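You operate a simulated robot arm through the tools that you are given. There is no shell and no other tool. Be economical: measure what you need, move in short steps, check, and stop when the job is done.

Carry out the task below with a simulated two-armed robot. There is one attempt and no reset: what you move stays moved.

Task
Wipe up the spill on the left half of the grey work bench with the blue cloth and put it back.

The check looks at the end state, three seconds after you hand in, the way a careful person would. Anything else that was tipped, shoved, dropped, spilled or broken makes it a failure. Flat cloth is picked up by pressing the open fingertips on it (5 to 10 N) and closing them slowly along it; thin cloth reads only 2 to 8 mm in the jaws.

Robot
Two 7-joint arms with two-finger parallel grippers on one trunk, on a base that drives. Base frame: it is fixed to the floor where the robot stands at the start and does not move with it; the origin is under the middle of the robot, x ahead of it, y to its left, z up. Units: mm, degrees, N and s.
The left shoulder is at the start at [45, 101, 1110], the right one opposite. With the tool pointing down near the work surface each hand reaches from about 220 to 520 mm from the robot's upright axis, wherever it stands, measured 20 degrees to its own side. Places, roughly: blue cloth [-2000, -2750, 750]. Payload 2.4 kg a hand.
Tool frame (each hand has its own): the origin (TCP) lies between the finger pads and is the grasp point; the fingertips stand 24 mm ahead of it; z points along the fingers, y is the line along which they close. The gripper opens to 68 mm. The fingers are 17 mm wide and 10 mm thick; the gripper's body (40 by 70 mm) begins 41 mm behind the TCP.
Orientation is that of the tool frame in the base frame, as [roll, pitch, yaw] about the fixed x, y, z axes, in that order (R = Rz(yaw) Ry(pitch) Rx(roll)). With the fingers straight down and closing along the base's y, the tool's x points along the base's -x, its y along +y and its z along -z.

Tools
- The arms move only by the tool servo_tool. It takes "left_increments", "right_increments" or both (then of equal length, played together; a hand with none holds still); each is a list of rows, each an object (a shift or turn left out is 0, a gripper value left out holds the last) with "delta_rot": the turn, a rotation vector about the tool's x, y, z in degrees, a list of three; "slide": the shift along the tool's x, y, z in mm, a list of three; "hand": the closure, from 0 (fully open) to 1 (shut). In form: [{"delta_rot": [wx, wy, wz], "slide": [x, y, z], "hand": hand}, ...]. A call has 1 to 12 rows; each row is the pose to reach, as a shift and turn from the pose commanded when the call began, along the tool's axes at that moment. Rows are played at 5 a second. More than 50 mm and 8.6 degrees between two rows, or a gripper value outside its range, and nothing of the call is played. Where a pose cannot be reached the arm comes as near as it can. A force on the tool above 40 N (or 10 N above the force at the start of the call, whichever is more), or a blocked arm, ends the call early, and 0.2 s more pass. The fingers move at their own pace (about 72 mm/s each) and stop on an object; they squeeze with about 33 N. The grip force told is the motor's: it shows also when the fingers shut on nothing. Time passes only in rows, and 0.2 s behind the last, so rows that repeat a pose let the fingers close. The reply holds the time, the measured pose of the TCP, the force on the tool along the base axes, the opening and the grip force, in the units named above and with some noise, with the torque about the TCP (base axes, N m) and any sound that the robot's microphone picked up, and new pictures: "views" is both (left out), scene, wrist or none (wrist: the cameras of the hands that moved).
- Cameras (640 x 400 px; columns grow to the right, rows downward): "scene" is now at [131.4, 13.9, 1270.2]; the picture's right is [0.16, -0.99, 0.00], its down [-0.56, -0.09, -0.82] and it looks along [0.81, 0.13, -0.57] (base axes); focal length 278 px, centre (320, 200). "left" rides on the left gripper at [84, -11, -75] in its tool frame; the picture's right is [0.13, 0.99, 0.00], its down [-0.60, 0.08, -0.79] and it looks along [-0.79, 0.10, 0.61] (tool axes); focal length 251 px, centre (320, 200). "right" rides on the right gripper at [84, 11, -75] in its tool frame; the picture's right is [-0.13, 0.99, 0.00], its down [-0.60, -0.08, -0.79] and it looks along [-0.79, -0.10, 0.61] (tool axes); focal length 251 px, centre (320, 200).
- raise_lower(by): slides the trunk up (or, below 0, down) by that many mm; the arms and the scene camera ride with it, the base frame stays. It gives what a move gives, with no picture.
- steer(legs): drives the robot by 1 to 6 legs, each [ahead, left, turn to the left] in mm, mm and degrees, along the robot's own axes; the way and the turn of a leg run together, so that a leg with both is an arc; at most 1500 mm and 180 degrees a leg. The arms and the cameras ride along, it lands a little off, and it stops where it bumps. It gives what a move gives, and a new picture of the scene camera.
- head_to(pan, tilt): turns the head with the scene camera to pan (to the left, within 86 degrees either way) and tilt (down, from -29 to 69), counted from straight ahead of the robot. It gives what a move gives, and a new picture of the scene camera.
- measure_at(camera, pixels): for up to 12 pixels [column, row] of the newest picture of that camera ("zoom" is the newest enlarged one), the place [x, y, z] in the base frame of the surface seen there, good to about 3 mm. No time passes.
- inspect(camera, box): a new picture of the part [left, top, right, bottom] of that camera's present view, enlarged. No time passes.
- finish_job(): hands the job in; it is judged then, once.

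Go step by step. Measure first, check grasps and placings, and put right what went wrong. The budget is 90 turns and 274 pictures, counting those below and the enlarged ones. Unless the task says otherwise, let go and move clear before handing in, and close with one line.

The tools are called after ">>>" as name(argument=value, ...) on one line, values as JSON. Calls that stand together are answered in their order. servo_tool: Moves the arms, as the interface text tells. Its arguments: {"type":"object","properties":{"left_increments":{"type":"array","items":{"type":"object","properties":{"delta_rot":{"type":"array","items":{"type":"number"}},"slide":{"type":"array","items":{"type":"number"}},"hand":{"type":"number"}}}},"right_increments":{"type":"array","items":{"type":"object","properties":{"delta_rot":{"type":"array","items":{"type":"number"}},"slide":{"type":"array","items":{"type":"number"}},"hand":{"type":"number"}}}},"views":{"type":"string","enum":["both","scene","wrist","none"]}},"required":[]} The other tools are called the same way: raise_lower (by) slides the trunk up or down; steer (legs) drives the base; head_to (pan, tilt) turns the head that bears the scene camera; measure_at (camera, pixels) gives the place of the surface under pixels of a picture; inspect (camera, box) takes an enlarged picture of a part of a camera's view; finish_job () hands the job in.

At the start:

```text
t: 0.0
left_tool_pos: [381.2, 197.6, 1031.6]
left_ee_rot: [-180.0, 0.1, -180.0]
left_ft_force: [-0.3, 0.2, -0.8]
left_wrist_torque: [0.01, 0.0, -0.03]
left_gripper_width: 68.3
left_gripper_force: 0.0
right_tool_pos: [358.7, -115.0, 1068.9]
right_ee_rot: [180.0, 0.0, 179.9]
right_ft_force: [-0.9, -0.2, -0.5]
right_wrist_torque: [0.03, 0.0, 0.02]
right_gripper_width: 67.6
right_gripper_force: 0.1
trunk travel left (down, up): [-325.0, 524.0]
robot x, y, heading: [1.9, -1.6, 0.3]
head pan, tilt: [9.2, 34.6]
```

scene: 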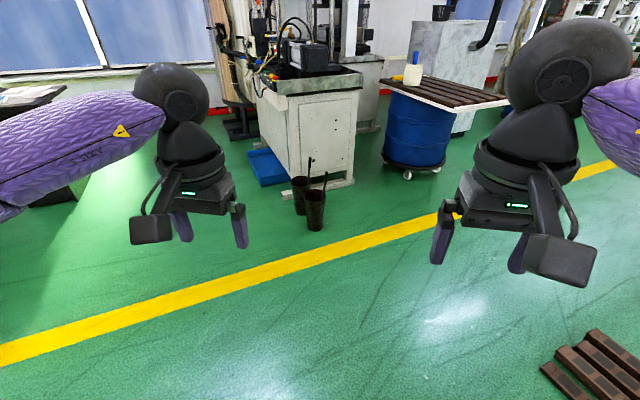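
right: 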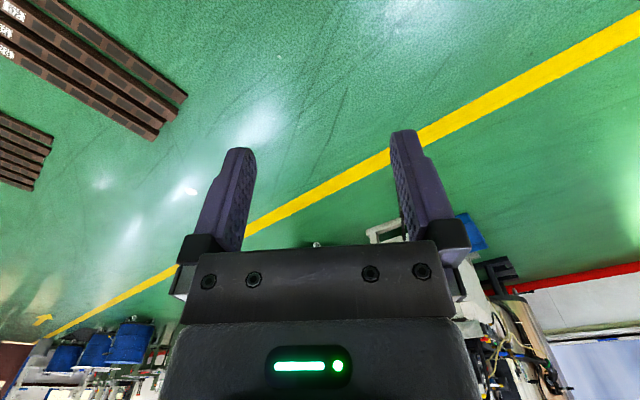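
left: 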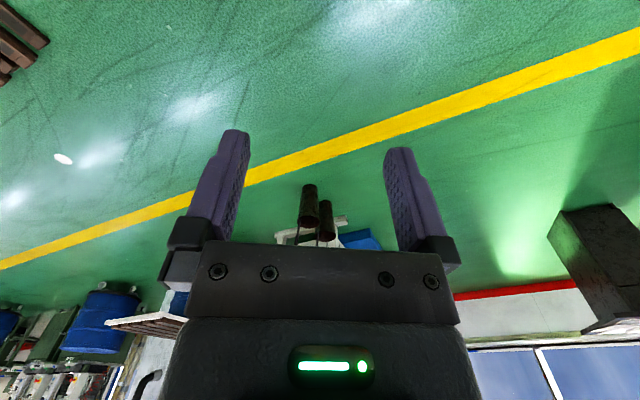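

The pictures show a shop floor and no blue cloth; it should lie behind me to the right. I turn toward it first and look.

>>> steer(legs=[[0, 0, -126]])

>>> head_to(pan=0, tilt=20)

```text
t: 5.7
left_tool_pos: [-68.0, -423.2, 1032.1]
left_ee_rot: [179.9, 0.0, 53.5]
left_ft_force: [0.2, -0.5, 0.2]
left_wrist_torque: [0.0, -0.02, -0.02]
left_gripper_width: 68.1
left_gripper_force: 0.1
right_tool_pos: [-305.8, -218.1, 1067.9]
right_ee_rot: [180.0, 0.1, 53.2]
right_ft_force: [0.0, -0.2, -0.8]
right_wrist_torque: [0.01, -0.01, 0.01]
right_gripper_width: 68.1
right_gripper_force: 0.1
trunk travel left (down, up): [-325.0, 524.0]
robot x, y, heading: [1.6, 0.5, -126.6]
head pan, tilt: [9.2, 34.6]
```

scene: 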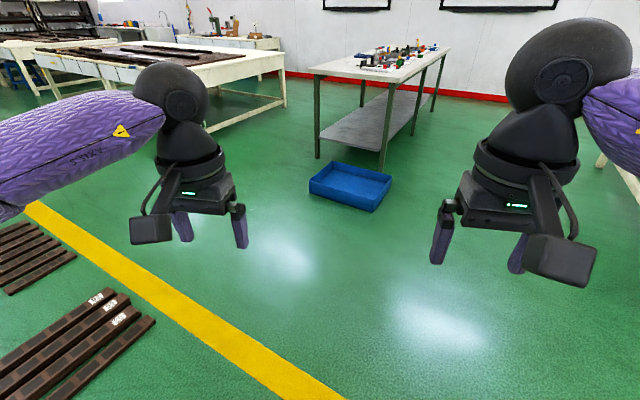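

```text
t: 6.4
left_tool_pos: [-68.7, -422.9, 1031.9]
left_ee_rot: [180.0, 0.0, 53.5]
left_ft_force: [0.2, 0.4, 0.9]
left_wrist_torque: [-0.05, 0.01, 0.0]
left_gripper_width: 68.2
left_gripper_force: 0.1
right_tool_pos: [-307.7, -218.5, 1067.5]
right_ee_rot: [180.0, 0.0, 53.3]
right_ft_force: [0.1, 0.0, 0.4]
right_wrist_torque: [-0.02, -0.02, -0.01]
right_gripper_width: 67.9
right_gripper_force: 0.0
trunk travel left (down, up): [-325.0, 524.0]
robot x, y, heading: [-1.0, 2.1, -126.6]
head pan, tilt: [0.0, 20.0]
```

scene: 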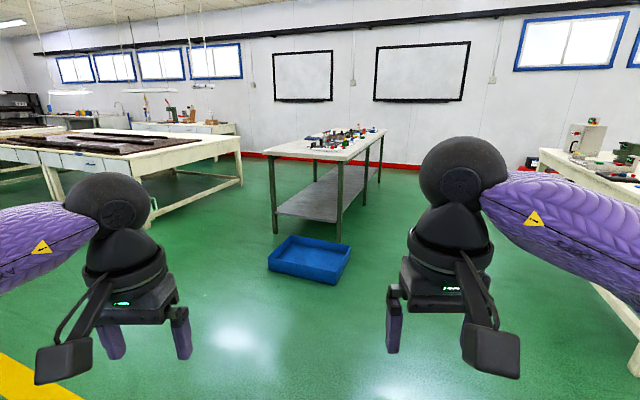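

>>> inspect(camera="scene", box=[240, 110, 400, 220])

>>> inspect(camera="scene", box=[520, 100, 640, 200])

>>> measure_at(camera="scene", pixels=[[275, 153], [345, 158], [384, 130], [330, 145], [312, 250], [355, 135], [600, 175], [310, 132]])

```text
3.64 times, centred on (320, 165) of scene
```

zoom: 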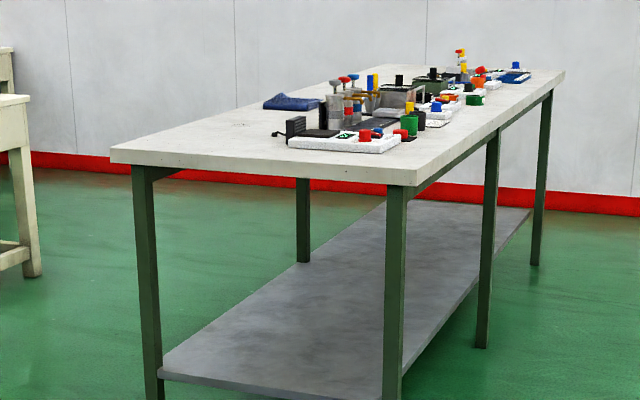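

```text
4.00 times, centred on (580, 150) of scene
```

zoom: 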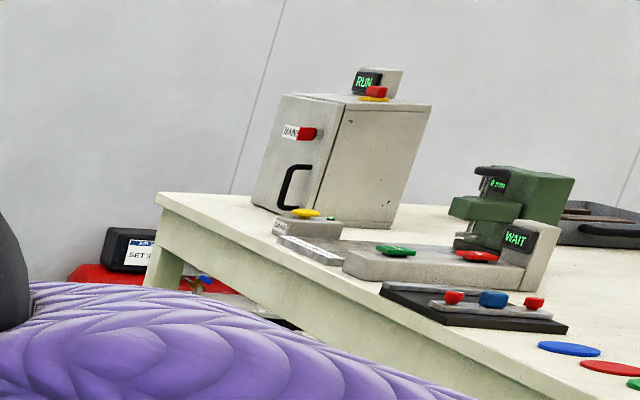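

```text
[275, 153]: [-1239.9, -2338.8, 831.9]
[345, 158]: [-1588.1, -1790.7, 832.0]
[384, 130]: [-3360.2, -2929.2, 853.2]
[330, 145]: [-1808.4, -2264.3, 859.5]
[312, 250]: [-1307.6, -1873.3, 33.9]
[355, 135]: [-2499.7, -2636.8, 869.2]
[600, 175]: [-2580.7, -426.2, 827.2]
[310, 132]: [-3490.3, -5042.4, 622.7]
```

The zoom shows a bench with a dark-blue cloth near (312,138) of the scene. I measure it and the neighbouring table.

>>> measure_at(camera="scene", pixels=[[312, 138], [313, 139], [318, 139], [305, 141], [290, 148], [240, 150], [150, 165], [60, 205], [240, 185], [268, 265], [335, 283], [350, 250]])

>>> inspect(camera="scene", box=[300, 120, 390, 165])

```text
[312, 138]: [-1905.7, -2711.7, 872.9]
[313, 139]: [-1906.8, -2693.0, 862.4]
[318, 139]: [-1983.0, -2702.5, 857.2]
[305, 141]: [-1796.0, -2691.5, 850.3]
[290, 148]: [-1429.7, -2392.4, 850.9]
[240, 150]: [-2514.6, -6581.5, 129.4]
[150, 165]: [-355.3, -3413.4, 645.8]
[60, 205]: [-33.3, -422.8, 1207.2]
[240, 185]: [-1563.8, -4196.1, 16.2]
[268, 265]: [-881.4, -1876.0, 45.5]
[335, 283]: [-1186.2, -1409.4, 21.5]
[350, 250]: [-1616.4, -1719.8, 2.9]
```

```text
7.11 times, centred on (345, 142) of scene
```

zoom: 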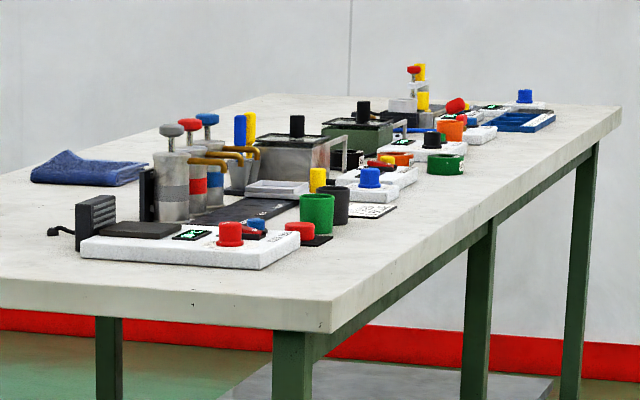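

The bench stands with its near end at about (-1240,-2339)–(-1588,-1790), and a blue crate is on the floor in front of it. I drive round the crate on its left side and look at the bench.

>>> steer(legs=[[922, 435, 0], [922, 435, -20]])

>>> head_to(pan=0, tilt=30)

```text
t: 16.6
left_tool_pos: [-791.6, -2317.3, 1031.7]
left_ee_rot: [-180.0, -0.1, 32.9]
left_ft_force: [0.2, 0.1, 0.1]
left_wrist_torque: [0.01, 0.0, -0.02]
left_gripper_width: 68.0
left_gripper_force: 0.0
right_tool_pos: [-942.9, -2042.8, 1066.8]
right_ee_rot: [179.9, 0.0, 32.8]
right_ft_force: [0.1, -0.5, 0.1]
right_wrist_torque: [-0.03, -0.01, -0.01]
right_gripper_width: 67.9
right_gripper_force: 0.1
trunk travel left (down, up): [-325.0, 524.0]
robot x, y, heading: [-578.2, -1943.5, -147.0]
head pan, tilt: [0.0, 20.0]
```

scene: 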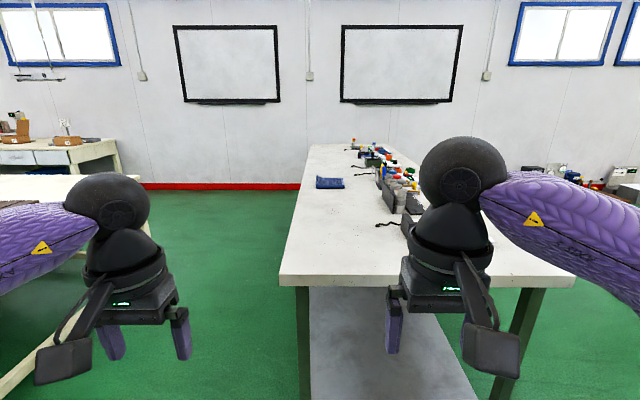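

```text
t: 17.3
left_tool_pos: [-790.6, -2317.7, 1031.6]
left_ee_rot: [180.0, 0.0, 32.9]
left_ft_force: [0.0, -0.1, 0.5]
left_wrist_torque: [-0.02, -0.01, 0.01]
left_gripper_width: 67.9
left_gripper_force: 0.1
right_tool_pos: [-941.8, -2043.0, 1067.8]
right_ee_rot: [179.9, -0.1, 32.9]
right_ft_force: [-0.8, 0.1, 0.3]
right_wrist_torque: [0.01, 0.0, 0.0]
right_gripper_width: 68.0
right_gripper_force: 0.1
trunk travel left (down, up): [-325.0, 524.0]
robot x, y, heading: [-576.0, -1941.7, -147.3]
head pan, tilt: [0.0, 30.0]
```

scene: 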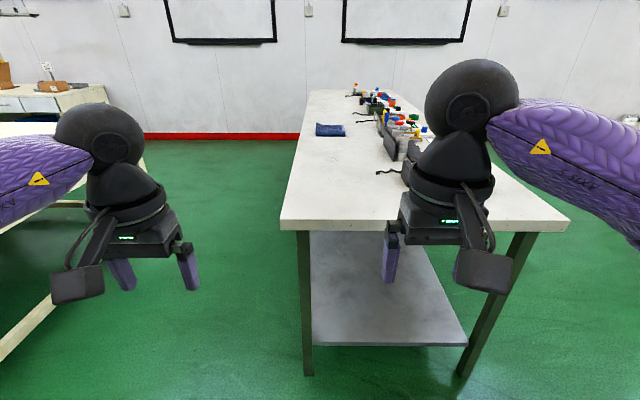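

The bench runs straight away from me, with the cloth at (328,129). I enlarge to look for the spill and measure.

>>> inspect(camera="scene", box=[280, 75, 440, 175])

>>> inspect(camera="scene", box=[270, 140, 580, 240])

>>> measure_at(camera="scene", pixels=[[317, 135], [343, 135], [318, 124], [344, 125], [281, 220], [568, 222], [309, 92], [386, 92], [60, 195], [140, 155], [380, 172]])

```text
4.00 times, centred on (360, 125) of scene
```

zoom: 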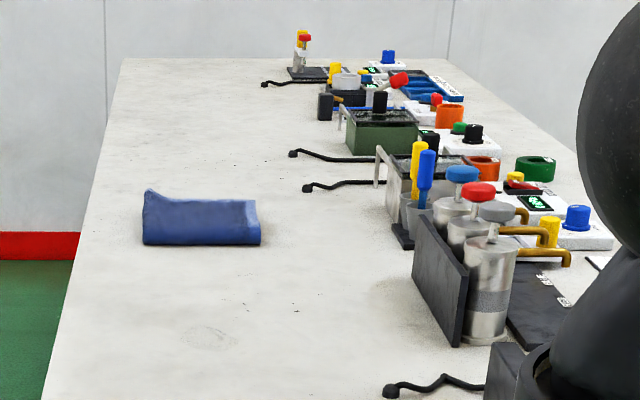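

```text
2.06 times, centred on (425, 190) of scene
```

zoom: 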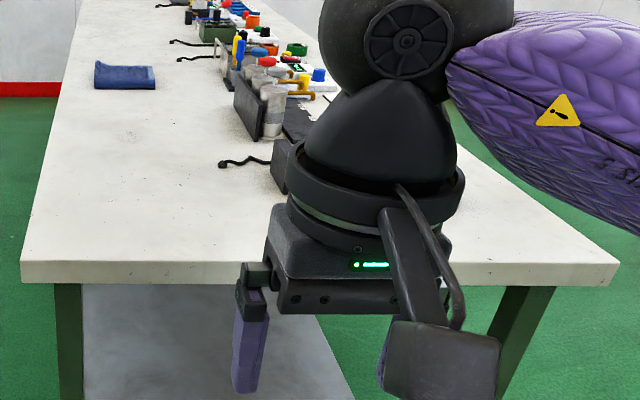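

```text
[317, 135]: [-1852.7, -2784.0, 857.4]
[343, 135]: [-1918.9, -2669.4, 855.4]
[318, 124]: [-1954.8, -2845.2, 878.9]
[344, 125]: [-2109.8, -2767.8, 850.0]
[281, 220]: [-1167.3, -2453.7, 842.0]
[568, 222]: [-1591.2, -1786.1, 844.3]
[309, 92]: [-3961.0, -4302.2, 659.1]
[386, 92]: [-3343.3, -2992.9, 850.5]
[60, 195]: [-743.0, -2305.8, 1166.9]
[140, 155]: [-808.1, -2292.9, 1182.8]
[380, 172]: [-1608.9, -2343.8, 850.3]
```

The cloth is a folded bundle on the bench's back strip; there's a faint ring near (331,159) that could be the spill. I raise the trunk for a better look down and measure the aisle.

>>> measure_at(camera="scene", pixels=[[331, 159], [300, 370], [10, 350], [45, 305], [220, 250], [60, 205], [80, 208], [15, 130], [200, 160]])

>>> raise_lower(by=350)

>>> head_to(pan=0, tilt=35)

>>> inspect(camera="scene", box=[270, 60, 430, 160])

```text
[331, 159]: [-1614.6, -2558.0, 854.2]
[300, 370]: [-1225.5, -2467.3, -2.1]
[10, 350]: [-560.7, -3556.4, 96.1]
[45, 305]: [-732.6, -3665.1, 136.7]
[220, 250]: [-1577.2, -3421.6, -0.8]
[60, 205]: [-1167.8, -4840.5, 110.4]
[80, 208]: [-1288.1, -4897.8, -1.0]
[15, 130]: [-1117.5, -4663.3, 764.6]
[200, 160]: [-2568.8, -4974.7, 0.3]
```

```text
t: 20.7
left_tool_pos: [-791.2, -2318.2, 1382.7]
left_ee_rot: [179.9, 0.0, 32.9]
left_ft_force: [-0.6, -1.2, -0.8]
left_wrist_torque: [-0.02, 0.0, 0.03]
left_gripper_width: 67.9
left_gripper_force: 0.1
right_tool_pos: [-942.7, -2042.4, 1418.3]
right_ee_rot: [-180.0, 0.0, 32.7]
right_ft_force: [-0.4, 0.4, -0.6]
right_wrist_torque: [0.01, 0.0, 0.01]
right_gripper_width: 67.8
right_gripper_force: 0.0
trunk travel left (down, up): [-675.0, 174.0]
robot x, y, heading: [-578.3, -1946.7, -147.2]
head pan, tilt: [0.0, 30.0]
```

```text
t: 21.4
left_tool_pos: [-791.6, -2318.5, 1382.2]
left_ee_rot: [-180.0, 0.0, 33.0]
left_ft_force: [-0.2, 0.1, -0.5]
left_wrist_torque: [0.01, 0.0, 0.0]
left_gripper_width: 68.2
left_gripper_force: 0.0
right_tool_pos: [-941.9, -2043.5, 1416.9]
right_ee_rot: [-180.0, 0.0, 32.7]
right_ft_force: [-0.3, 0.1, 0.3]
right_wrist_torque: [-0.01, 0.02, 0.04]
right_gripper_width: 68.2
right_gripper_force: 0.0
trunk travel left (down, up): [-675.0, 174.0]
robot x, y, heading: [-580.9, -1946.1, -147.0]
head pan, tilt: [0.0, 35.0]
```

scene: 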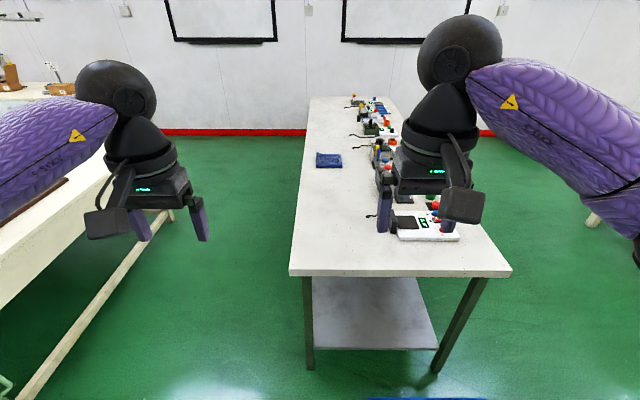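

```text
4.00 times, centred on (350, 110) of scene
```

zoom: 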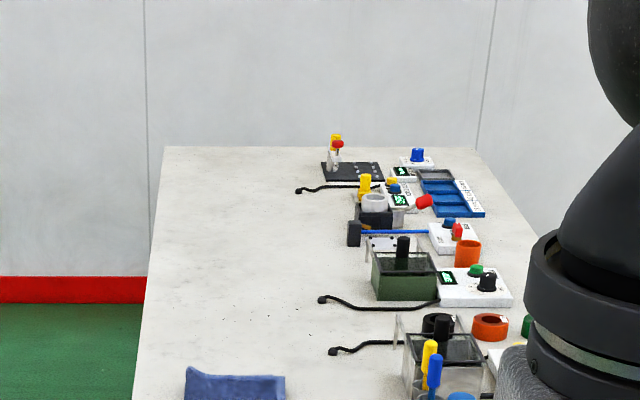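

No plain spill on the far part. I enlarge the near part of the bench.

>>> inspect(camera="scene", box=[280, 145, 400, 220])

>>> inspect(camera="scene", box=[280, 200, 520, 290])

>>> head_to(pan=80, tilt=25)

>>> head_to(pan=-80, tilt=25)

```text
5.33 times, centred on (340, 182) of scene
```

zoom: 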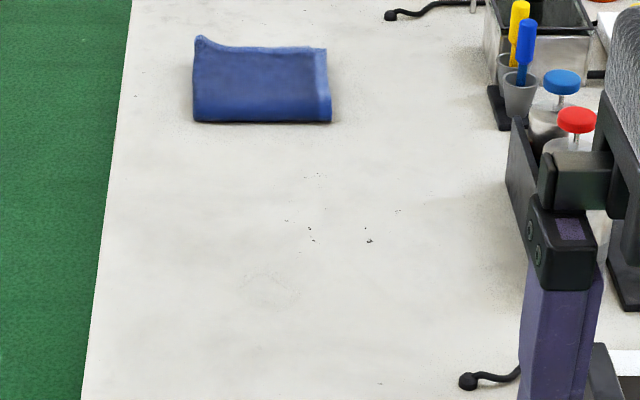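

```text
2.67 times, centred on (400, 245) of scene
```

zoom: 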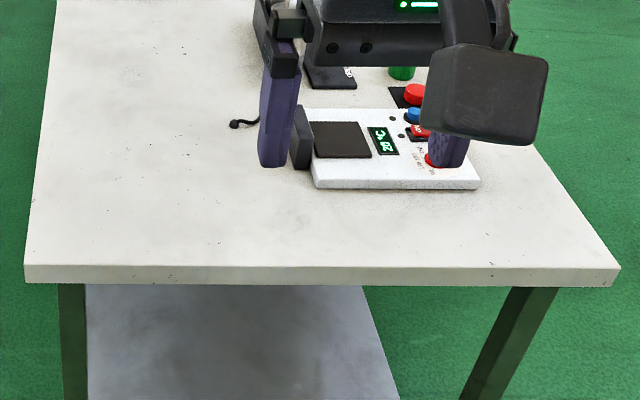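

```text
t: 22.9
left_tool_pos: [-790.4, -2317.4, 1383.0]
left_ee_rot: [-179.9, -0.1, 33.0]
left_ft_force: [1.2, 0.1, -0.6]
left_wrist_torque: [-0.02, 0.01, 0.01]
left_gripper_width: 67.9
left_gripper_force: 0.0
right_tool_pos: [-942.6, -2042.7, 1417.5]
right_ee_rot: [179.9, 0.0, 32.8]
right_ft_force: [-0.4, -0.6, 0.0]
right_wrist_torque: [0.01, 0.03, -0.03]
right_gripper_width: 67.9
right_gripper_force: 0.1
trunk travel left (down, up): [-675.0, 174.0]
robot x, y, heading: [-581.3, -1945.8, -147.0]
head pan, tilt: [80.0, 25.0]
```

scene: 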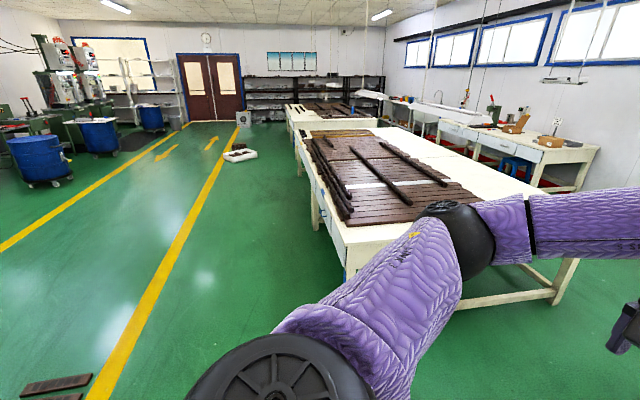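

```text
t: 25.4
left_tool_pos: [-791.3, -2318.4, 1381.7]
left_ee_rot: [-180.0, -0.1, 33.0]
left_ft_force: [0.1, -0.2, 1.0]
left_wrist_torque: [0.01, 0.01, 0.02]
left_gripper_width: 68.0
left_gripper_force: 0.1
right_tool_pos: [-942.0, -2043.1, 1419.2]
right_ee_rot: [-180.0, 0.0, 32.8]
right_ft_force: [-0.5, 0.2, 0.8]
right_wrist_torque: [-0.04, 0.01, 0.0]
right_gripper_width: 68.1
right_gripper_force: 0.0
trunk travel left (down, up): [-675.0, 174.0]
robot x, y, heading: [-578.6, -1946.5, -147.1]
head pan, tilt: [-80.0, 25.0]
```

scene: 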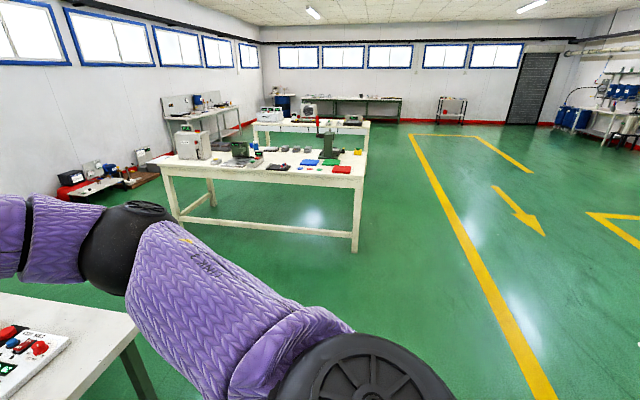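

The faint ring remains near the cloth on this bench; the table ahead to the right also carries blue and red flat things. I enlarge those.

>>> inspect(camera="scene", box=[160, 110, 380, 190])

>>> inspect(camera="scene", box=[150, 80, 270, 140])

```text
2.91 times, centred on (270, 150) of scene
```

zoom: 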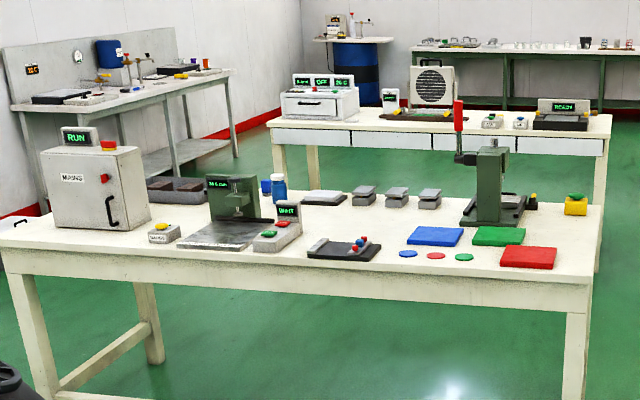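

```text
5.33 times, centred on (210, 110) of scene
```

zoom: 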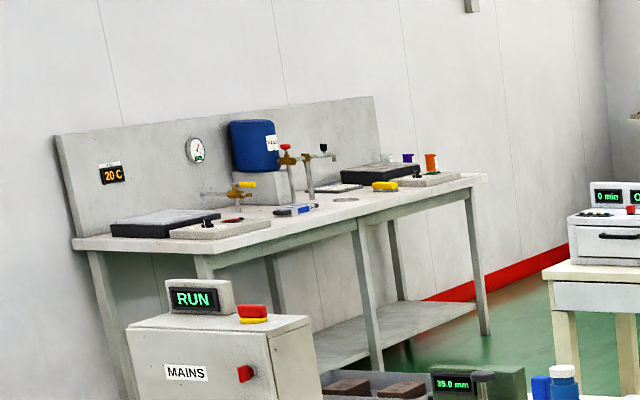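

The grey bench with the cloth shows a faint wet-looking ring on its left half. I drive round to its back side, facing it, with the trunk still high, and look closely.

>>> steer(legs=[[0, 600, 0], [1330, 0, 0], [0, 0, -90]])

>>> head_to(pan=0, tilt=55)

```text
t: 38.9
left_tool_pos: [-1747.9, -2970.7, 1382.8]
left_ee_rot: [180.0, 0.0, -56.7]
left_ft_force: [0.7, -0.8, 0.2]
left_wrist_torque: [0.02, 0.01, 0.0]
left_gripper_width: 67.9
left_gripper_force: 0.0
right_tool_pos: [-1474.5, -2817.9, 1416.6]
right_ee_rot: [-180.0, 0.0, -56.8]
right_ft_force: [0.7, -0.8, -0.7]
right_wrist_torque: [0.01, 0.0, 0.0]
right_gripper_width: 68.0
right_gripper_force: 0.1
trunk travel left (down, up): [-675.0, 174.0]
robot x, y, heading: [-1375.2, -3184.1, 123.2]
head pan, tilt: [-80.0, 25.0]
```

scene: 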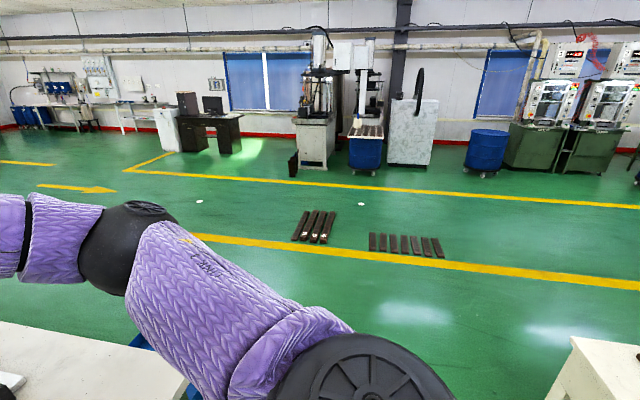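

```text
t: 40.4
left_tool_pos: [-1749.5, -2969.9, 1382.2]
left_ee_rot: [179.9, -0.1, -56.7]
left_ft_force: [0.7, -0.9, -0.8]
left_wrist_torque: [0.0, -0.02, -0.02]
left_gripper_width: 68.0
left_gripper_force: 0.1
right_tool_pos: [-1475.0, -2818.6, 1418.3]
right_ee_rot: [-179.9, 0.0, -56.8]
right_ft_force: [0.5, 0.9, -0.6]
right_wrist_torque: [-0.01, -0.01, 0.03]
right_gripper_width: 68.4
right_gripper_force: 0.0
trunk travel left (down, up): [-675.0, 174.0]
robot x, y, heading: [-1373.2, -3178.9, 123.3]
head pan, tilt: [0.0, 55.0]
```

scene: 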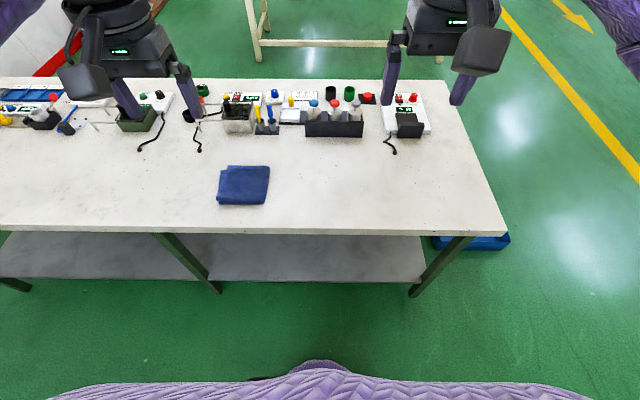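

Now I look down on the whole strip; cloth at (243,185). I enlarge the bare parts to find the spill.

>>> inspect(camera="scene", box=[270, 130, 430, 235])

>>> inspect(camera="scene", box=[380, 75, 520, 235])

>>> inspect(camera="scene", box=[0, 75, 230, 235])

>>> measure_at(camera="scene", pixels=[[218, 203], [265, 205], [226, 167], [269, 167], [243, 187], [507, 233], [450, 82], [200, 232], [320, 200], [330, 140], [10, 140]])

```text
3.81 times, centred on (350, 182) of scene
```

zoom: 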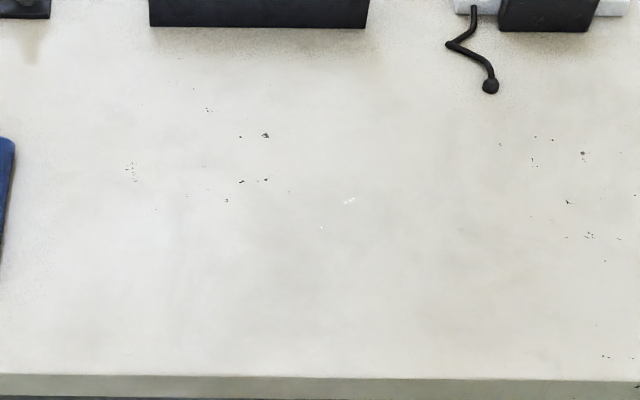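

```text
2.50 times, centred on (450, 155) of scene
```

zoom: 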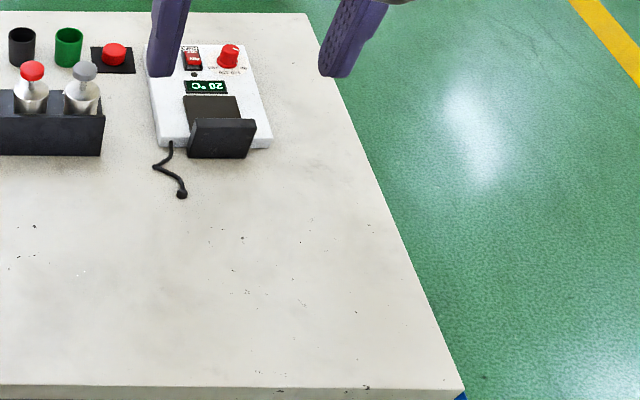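

```text
2.50 times, centred on (115, 155) of scene
```

zoom: 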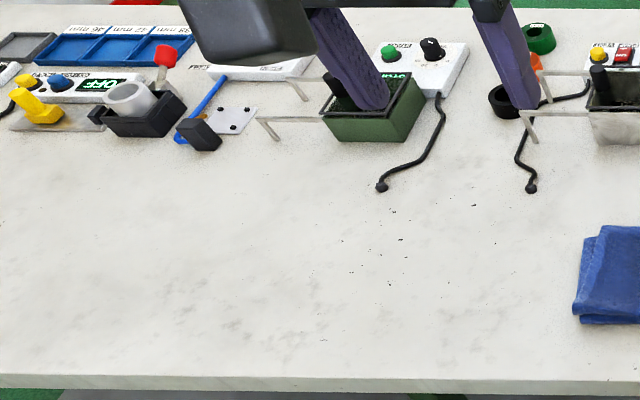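

```text
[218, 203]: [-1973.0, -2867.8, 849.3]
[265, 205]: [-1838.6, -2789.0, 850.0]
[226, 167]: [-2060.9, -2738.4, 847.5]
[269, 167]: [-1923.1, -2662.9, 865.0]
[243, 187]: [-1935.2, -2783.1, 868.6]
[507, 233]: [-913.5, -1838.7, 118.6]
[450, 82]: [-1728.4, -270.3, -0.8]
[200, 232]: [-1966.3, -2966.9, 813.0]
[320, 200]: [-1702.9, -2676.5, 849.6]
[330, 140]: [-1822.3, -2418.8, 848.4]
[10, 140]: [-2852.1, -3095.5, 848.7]
```

A small glint at (357,182) on bare bench coincides with the ring seen earlier, so a clear puddle probably lies there. I check clearance to my base before driving closer.

>>> head_to(pan=0, tilt=69)

>>> inspect(camera="scene", box=[300, 100, 420, 175])

>>> measure_at(camera="scene", pixels=[[300, 165], [300, 185], [300, 205], [320, 300], [320, 350], [320, 250], [320, 275], [200, 300], [450, 300]])

```text
t: 41.2
left_tool_pos: [-1748.4, -2970.8, 1382.0]
left_ee_rot: [-179.9, 0.0, -56.7]
left_ft_force: [0.5, -0.1, 0.4]
left_wrist_torque: [0.03, -0.03, -0.05]
left_gripper_width: 68.0
left_gripper_force: 0.0
right_tool_pos: [-1476.1, -2817.9, 1417.7]
right_ee_rot: [180.0, 0.0, -56.8]
right_ft_force: [0.1, -0.4, 0.5]
right_wrist_torque: [-0.03, 0.0, 0.0]
right_gripper_width: 68.0
right_gripper_force: 0.0
trunk travel left (down, up): [-675.0, 174.0]
robot x, y, heading: [-1377.1, -3180.9, 123.5]
head pan, tilt: [0.0, 68.8]
```

scene: 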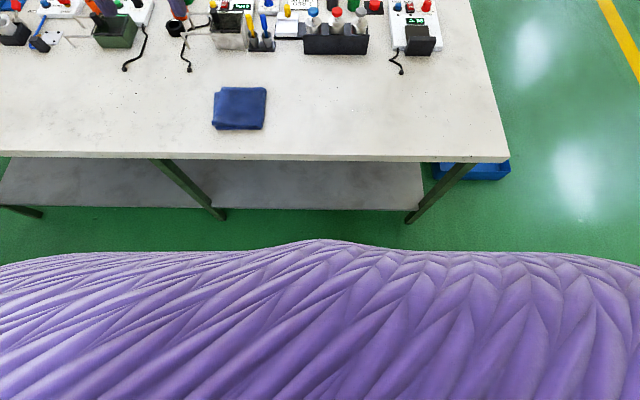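

```text
5.33 times, centred on (360, 138) of scene
```

zoom: 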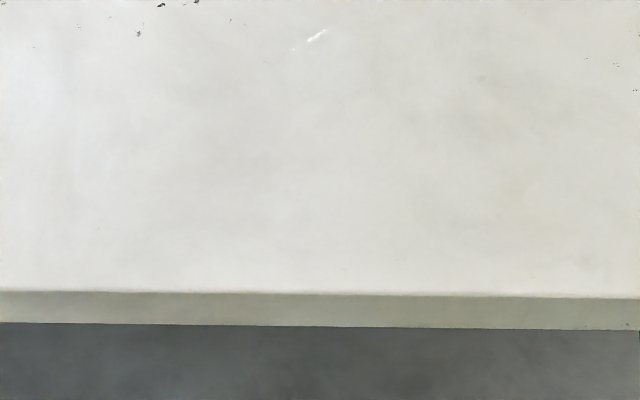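

```text
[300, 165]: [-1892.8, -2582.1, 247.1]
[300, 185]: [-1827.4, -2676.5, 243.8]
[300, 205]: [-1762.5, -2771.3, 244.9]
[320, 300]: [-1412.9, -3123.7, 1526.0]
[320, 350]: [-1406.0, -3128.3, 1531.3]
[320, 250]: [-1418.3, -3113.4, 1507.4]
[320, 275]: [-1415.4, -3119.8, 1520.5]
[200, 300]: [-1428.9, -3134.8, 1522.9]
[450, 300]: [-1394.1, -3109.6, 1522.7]
```

The glint shows again at (359,107), so a shiny puddle is there. I drive 160 mm closer and slightly left, then lower the trunk.

>>> steer(legs=[[160, 60, 0]])

>>> raise_lower(by=-300)

>>> servo_tool(right_increments=[{"slide": [0, 0, 20]}], left_increments=[{"slide": [0, 0, 20]}])

```text
t: 42.7
left_tool_pos: [-1886.9, -2869.3, 1382.1]
left_ee_rot: [180.0, -0.1, -56.8]
left_ft_force: [-0.9, -0.5, -0.2]
left_wrist_torque: [-0.05, 0.01, 0.0]
left_gripper_width: 68.0
left_gripper_force: 0.1
right_tool_pos: [-1613.5, -2714.4, 1418.0]
right_ee_rot: [179.9, 0.0, -56.8]
right_ft_force: [-0.1, 0.2, 0.8]
right_wrist_torque: [-0.04, 0.0, -0.05]
right_gripper_width: 67.9
right_gripper_force: 0.0
trunk travel left (down, up): [-675.0, 174.0]
robot x, y, heading: [-1512.4, -3079.4, 123.3]
head pan, tilt: [0.0, 68.8]
```

scene: 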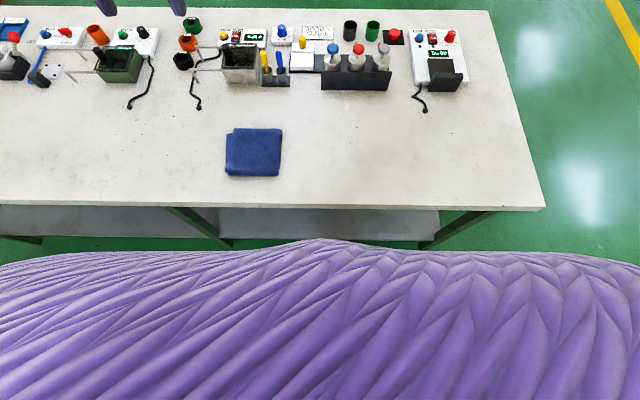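

```text
t: 45.7
left_tool_pos: [-1885.6, -2868.7, 1081.8]
left_ee_rot: [179.9, 0.1, -56.8]
left_ft_force: [1.2, -0.1, 0.1]
left_wrist_torque: [0.0, 0.01, 0.01]
left_gripper_width: 68.2
left_gripper_force: 0.0
right_tool_pos: [-1612.9, -2716.3, 1117.2]
right_ee_rot: [180.0, -0.1, -56.8]
right_ft_force: [0.1, 0.3, 0.0]
right_wrist_torque: [-0.02, 0.04, 0.01]
right_gripper_width: 68.1
right_gripper_force: 0.1
trunk travel left (down, up): [-375.0, 474.0]
robot x, y, heading: [-1512.1, -3078.6, 122.9]
head pan, tilt: [0.0, 68.8]
```

```text
t: 46.1
left_tool_pos: [-1885.4, -2868.1, 1062.7]
left_ee_rot: [180.0, -0.1, -56.7]
left_ft_force: [0.1, 0.5, -0.3]
left_wrist_torque: [0.03, -0.01, 0.05]
left_gripper_width: 68.0
left_gripper_force: 0.1
right_tool_pos: [-1612.1, -2716.4, 1098.5]
right_ee_rot: [179.9, 0.0, -56.7]
right_ft_force: [0.3, 0.2, 0.9]
right_wrist_torque: [-0.04, -0.02, 0.02]
right_gripper_width: 68.1
right_gripper_force: 0.1
trunk travel left (down, up): [-375.0, 474.0]
robot x, y, heading: [-1513.7, -3080.4, 123.1]
head pan, tilt: [0.0, 68.8]
```

scene: 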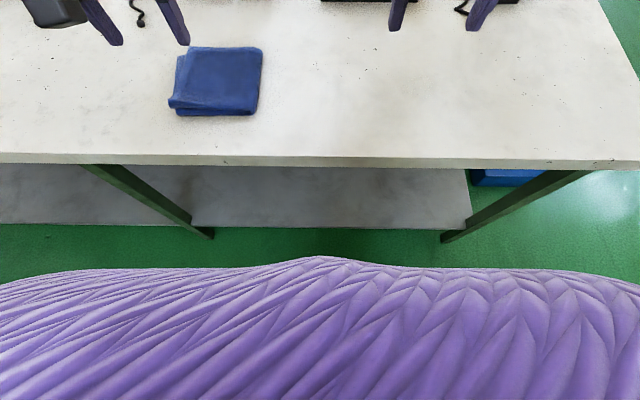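
right: 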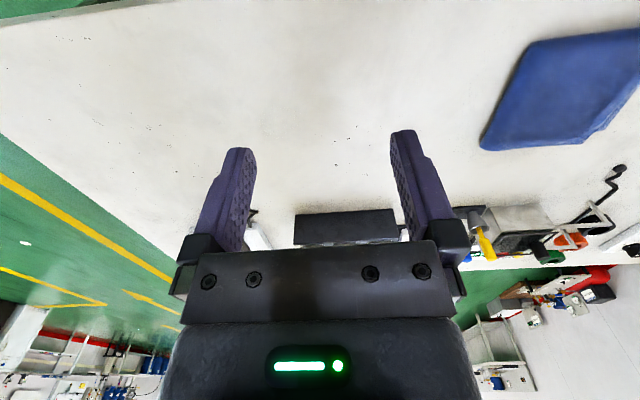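
left: 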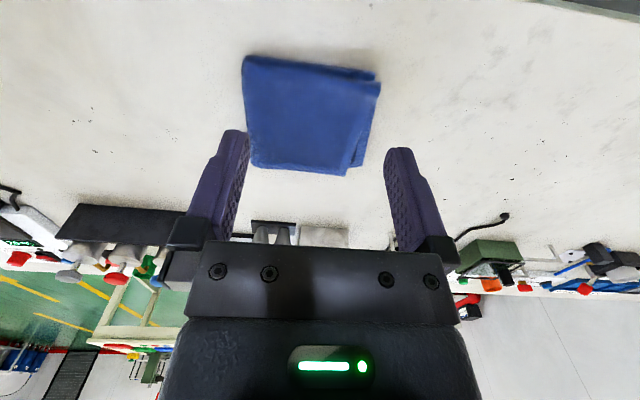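

I enlarge the bare top in both wrist views: the area around the ring in the right one, and the grey smudges around (540,90) in the left one.

>>> inspect(camera="right", box=[230, 10, 480, 150])

>>> inspect(camera="left", box=[380, 10, 640, 190])

>>> inspect(camera="scene", box=[260, 20, 480, 160])

```text
2.56 times, centred on (355, 80) of right
```

zoom: 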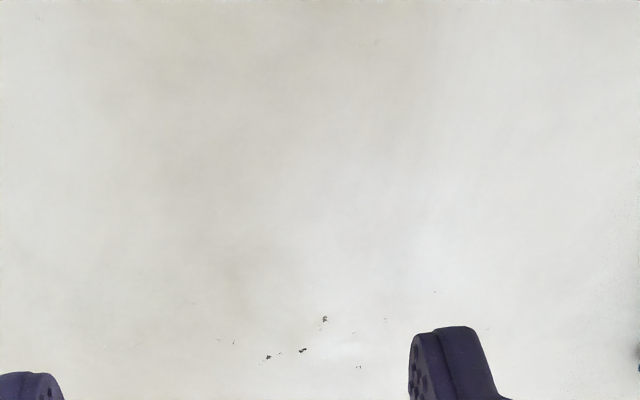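

```text
2.22 times, centred on (510, 100) of left
```

zoom: 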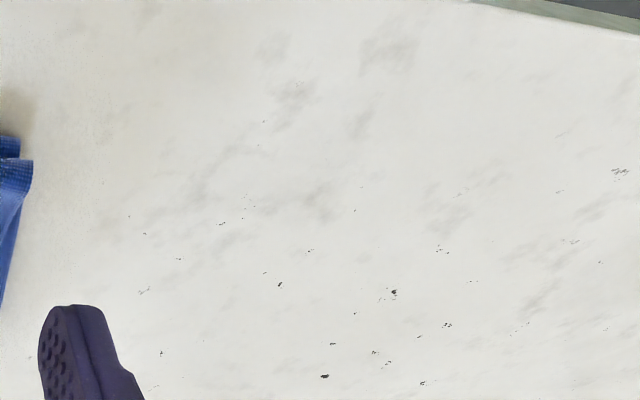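

```text
2.86 times, centred on (370, 90) of scene
```

zoom: 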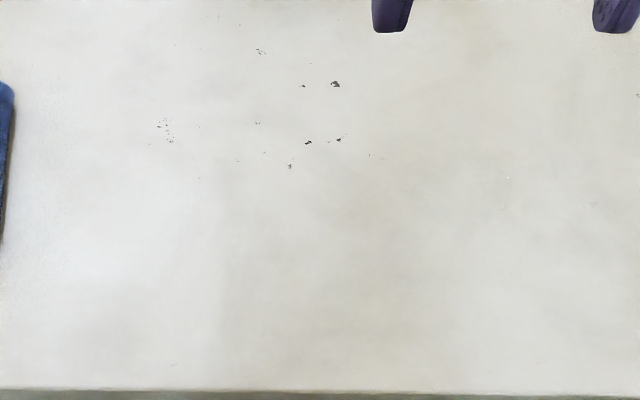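

The grey smudges are just marbling of the top. From the earlier views the ring and the glint fall at about (-1620,-2555); that should be near (279,125) of the right view, so I enlarge tightly there.

>>> inspect(camera="right", box=[220, 80, 350, 160])

>>> measure_at(camera="scene", pixels=[[436, 82], [376, 74], [168, 107], [255, 113], [184, 50], [261, 48], [215, 85]])

>>> inspect(camera="scene", box=[390, 40, 490, 110])

```text
4.92 times, centred on (285, 120) of right
```

zoom: 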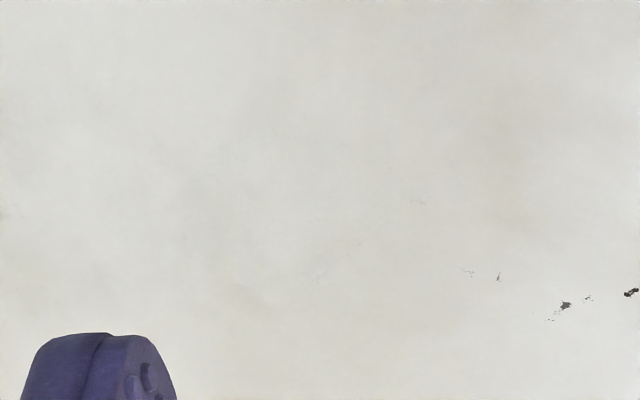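

```text
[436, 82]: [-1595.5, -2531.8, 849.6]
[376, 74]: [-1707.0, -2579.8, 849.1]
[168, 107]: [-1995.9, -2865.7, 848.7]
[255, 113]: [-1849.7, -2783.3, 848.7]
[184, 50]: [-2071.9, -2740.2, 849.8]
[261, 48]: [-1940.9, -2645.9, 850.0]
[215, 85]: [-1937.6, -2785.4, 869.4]
```

```text
5.71 times, centred on (440, 75) of scene
```

zoom: 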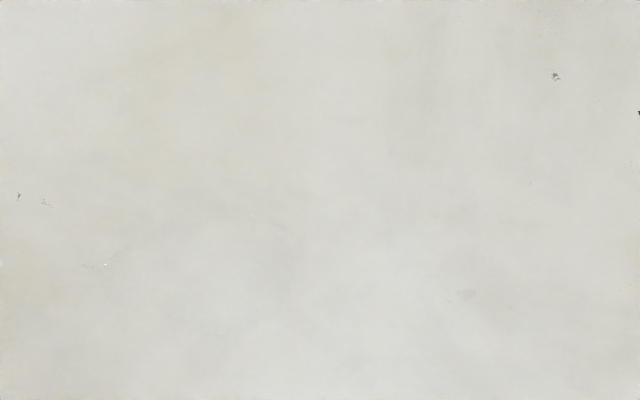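

The puddle is nearly invisible from above. I pull the right hand back and down for a grazing view across that spot.

>>> servo_tool(right_increments=[{"slide": [40, -25, 0]}, {"slide": [80, -50, 20]}, {"slide": [115, -70, 50]}, {"slide": [115, -70, 90]}, {"slide": [115, -70, 130]}, {"slide": [115, -70, 150]}], views="wrist")

>>> inspect(camera="right", box=[200, 20, 480, 200])

```text
refused: row 2 steps farther than a row can; nothing moved
```

```text
2.22 times, centred on (340, 110) of right
```

zoom: 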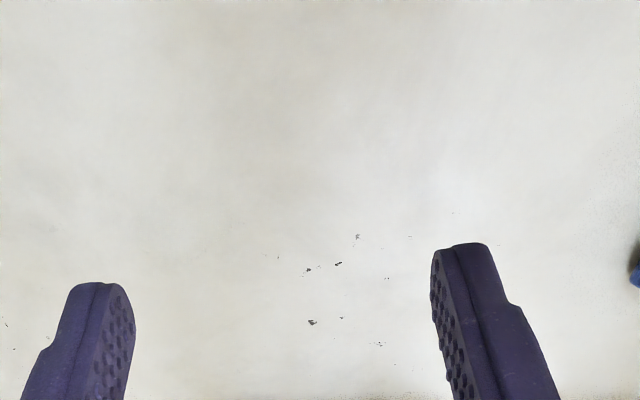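

The step was too long; I repeat it in shorter rows.

>>> servo_tool(right_increments=[{"slide": [35, -20, 0]}, {"slide": [70, -40, 15]}, {"slide": [100, -60, 40]}, {"slide": [115, -70, 80]}, {"slide": [115, -70, 120]}, {"slide": [115, -70, 150]}], views="wrist")

>>> inspect(camera="right", box=[200, 80, 480, 240])

```text
t: 47.5
left_tool_pos: [-1886.8, -2869.3, 1062.3]
left_ee_rot: [-179.9, 0.0, -56.7]
left_ft_force: [0.1, 0.2, -0.1]
left_wrist_torque: [-0.03, -0.01, 0.0]
left_gripper_width: 67.8
left_gripper_force: 0.0
right_tool_pos: [-1491.4, -2774.7, 947.7]
right_ee_rot: [-179.9, 0.1, -57.0]
right_ft_force: [-0.6, -0.5, -0.4]
right_wrist_torque: [-0.03, -0.03, -0.01]
right_gripper_width: 68.0
right_gripper_force: 0.0
trunk travel left (down, up): [-375.0, 474.0]
robot x, y, heading: [-1513.8, -3076.4, 123.3]
head pan, tilt: [0.0, 68.8]
```

right: 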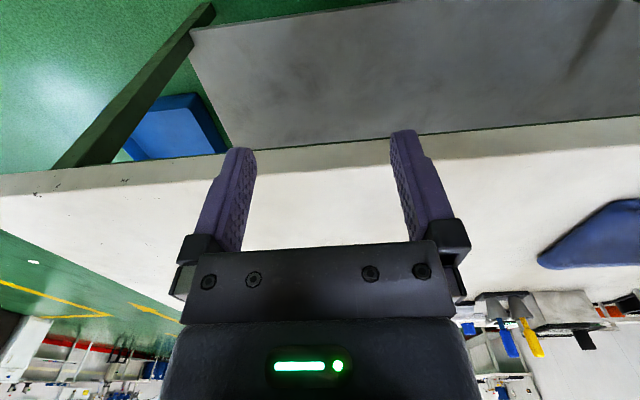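

```text
2.29 times, centred on (340, 160) of right
```

zoom: 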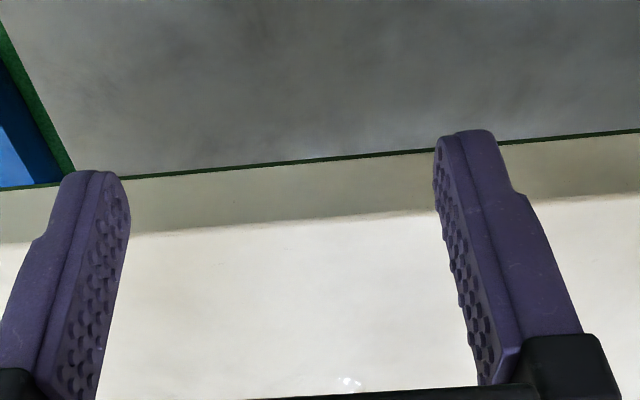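

A bright glint appears at about (353,240), just at the gripper's edge. I measure it and shift the hand right so the gripper doesn't hide the spot.

>>> measure_at(camera="right", pixels=[[353, 239], [350, 236], [300, 235], [400, 235]])

>>> servo_tool(right_increments=[{"slide": [-20, -30, 0]}, {"slide": [-30, -70, 0]}, {"slide": [-30, -110, 0]}, {"slide": [-30, -140, 0]}], views="wrist")

>>> inspect(camera="right", box=[400, 130, 640, 280])

```text
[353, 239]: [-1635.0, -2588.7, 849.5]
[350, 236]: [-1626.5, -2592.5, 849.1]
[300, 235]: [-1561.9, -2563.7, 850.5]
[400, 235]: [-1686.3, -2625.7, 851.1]
```

```text
t: 48.5
left_tool_pos: [-1885.7, -2868.6, 1063.1]
left_ee_rot: [-180.0, 0.0, -56.8]
left_ft_force: [0.2, -0.7, -0.1]
left_wrist_torque: [0.01, 0.03, -0.02]
left_gripper_width: 68.0
left_gripper_force: 0.1
right_tool_pos: [-1388.8, -2672.0, 946.6]
right_ee_rot: [-179.9, 0.1, -56.8]
right_ft_force: [0.7, -0.2, 0.0]
right_wrist_torque: [0.0, 0.01, -0.03]
right_gripper_width: 68.0
right_gripper_force: 0.0
trunk travel left (down, up): [-375.0, 474.0]
robot x, y, heading: [-1512.9, -3080.0, 122.9]
head pan, tilt: [0.0, 68.8]
```

right: 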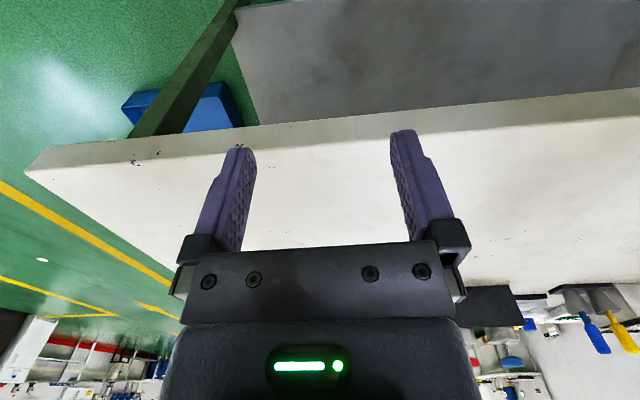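

```text
2.67 times, centred on (520, 205) of right
```

zoom: 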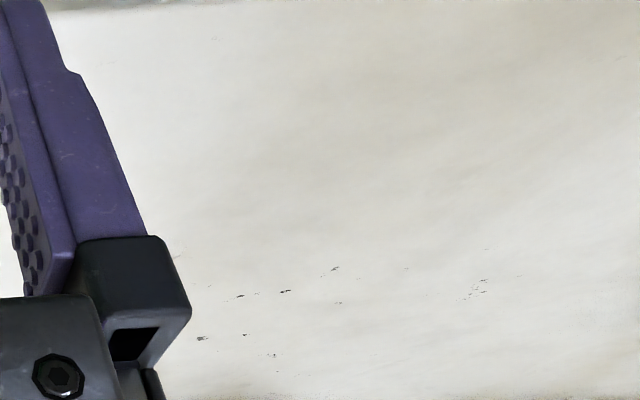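

All cues (ring, three glints) agree on a clear puddle around (-1620,-2562), roughly 65 mm wide. I drive 60 mm closer so the cloth comes within the left hand's reach.

>>> steer(legs=[[60, 0, 0]])

>>> inspect(camera="left", box=[220, 30, 420, 190])

```text
t: 49.4
left_tool_pos: [-1917.6, -2818.6, 1062.5]
left_ee_rot: [-179.9, -0.2, -56.7]
left_ft_force: [0.8, -0.5, -0.7]
left_wrist_torque: [0.0, -0.01, -0.02]
left_gripper_width: 68.0
left_gripper_force: 0.1
right_tool_pos: [-1422.7, -2623.1, 947.6]
right_ee_rot: [-180.0, 0.0, -56.8]
right_ft_force: [-0.1, -0.2, 0.2]
right_wrist_torque: [-0.03, -0.03, 0.02]
right_gripper_width: 68.1
right_gripper_force: 0.1
trunk travel left (down, up): [-375.0, 474.0]
robot x, y, heading: [-1545.9, -3028.8, 123.4]
head pan, tilt: [0.0, 68.8]
```

scene: 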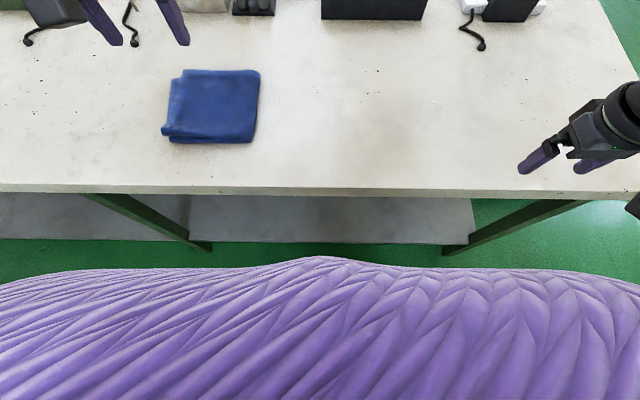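

```text
2.50 times, centred on (320, 110) of left
```

zoom: 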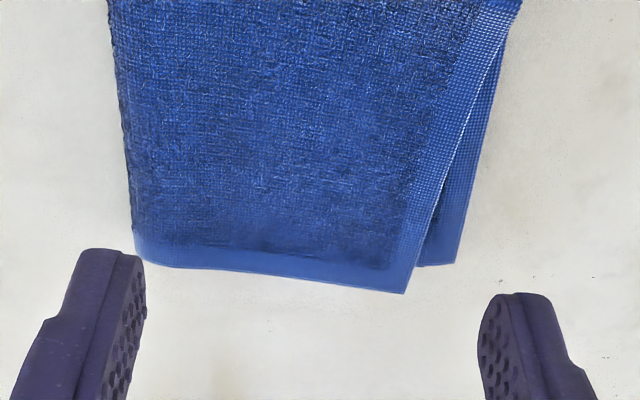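

The cloth is a folded towel with the fold on the right, open layers left. I measure it precisely and check the little glint near (432,98).

>>> measure_at(camera="scene", pixels=[[163, 134], [252, 142], [184, 70], [259, 71], [213, 105], [190, 120], [240, 120], [213, 80], [432, 98], [403, 100]])

>>> inspect(camera="scene", box=[340, 60, 480, 150])

```text
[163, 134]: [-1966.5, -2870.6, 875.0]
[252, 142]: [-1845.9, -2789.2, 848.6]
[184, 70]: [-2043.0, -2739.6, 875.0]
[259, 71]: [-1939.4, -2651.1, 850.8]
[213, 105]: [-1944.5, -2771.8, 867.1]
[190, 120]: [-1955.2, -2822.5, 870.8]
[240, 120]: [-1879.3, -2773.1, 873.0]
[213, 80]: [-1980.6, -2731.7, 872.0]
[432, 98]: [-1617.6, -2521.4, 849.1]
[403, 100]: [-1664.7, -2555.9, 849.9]
```

```text
4.44 times, centred on (410, 105) of scene
```

zoom: 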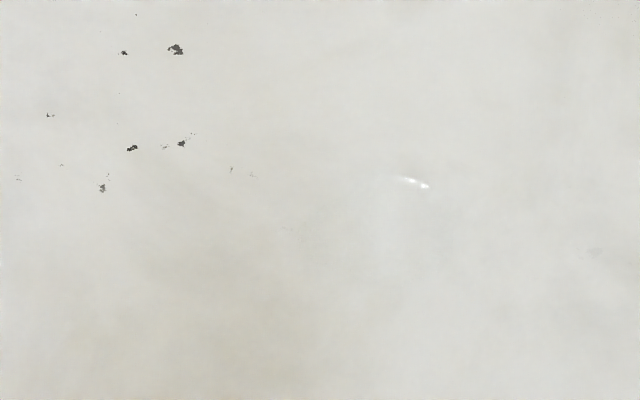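

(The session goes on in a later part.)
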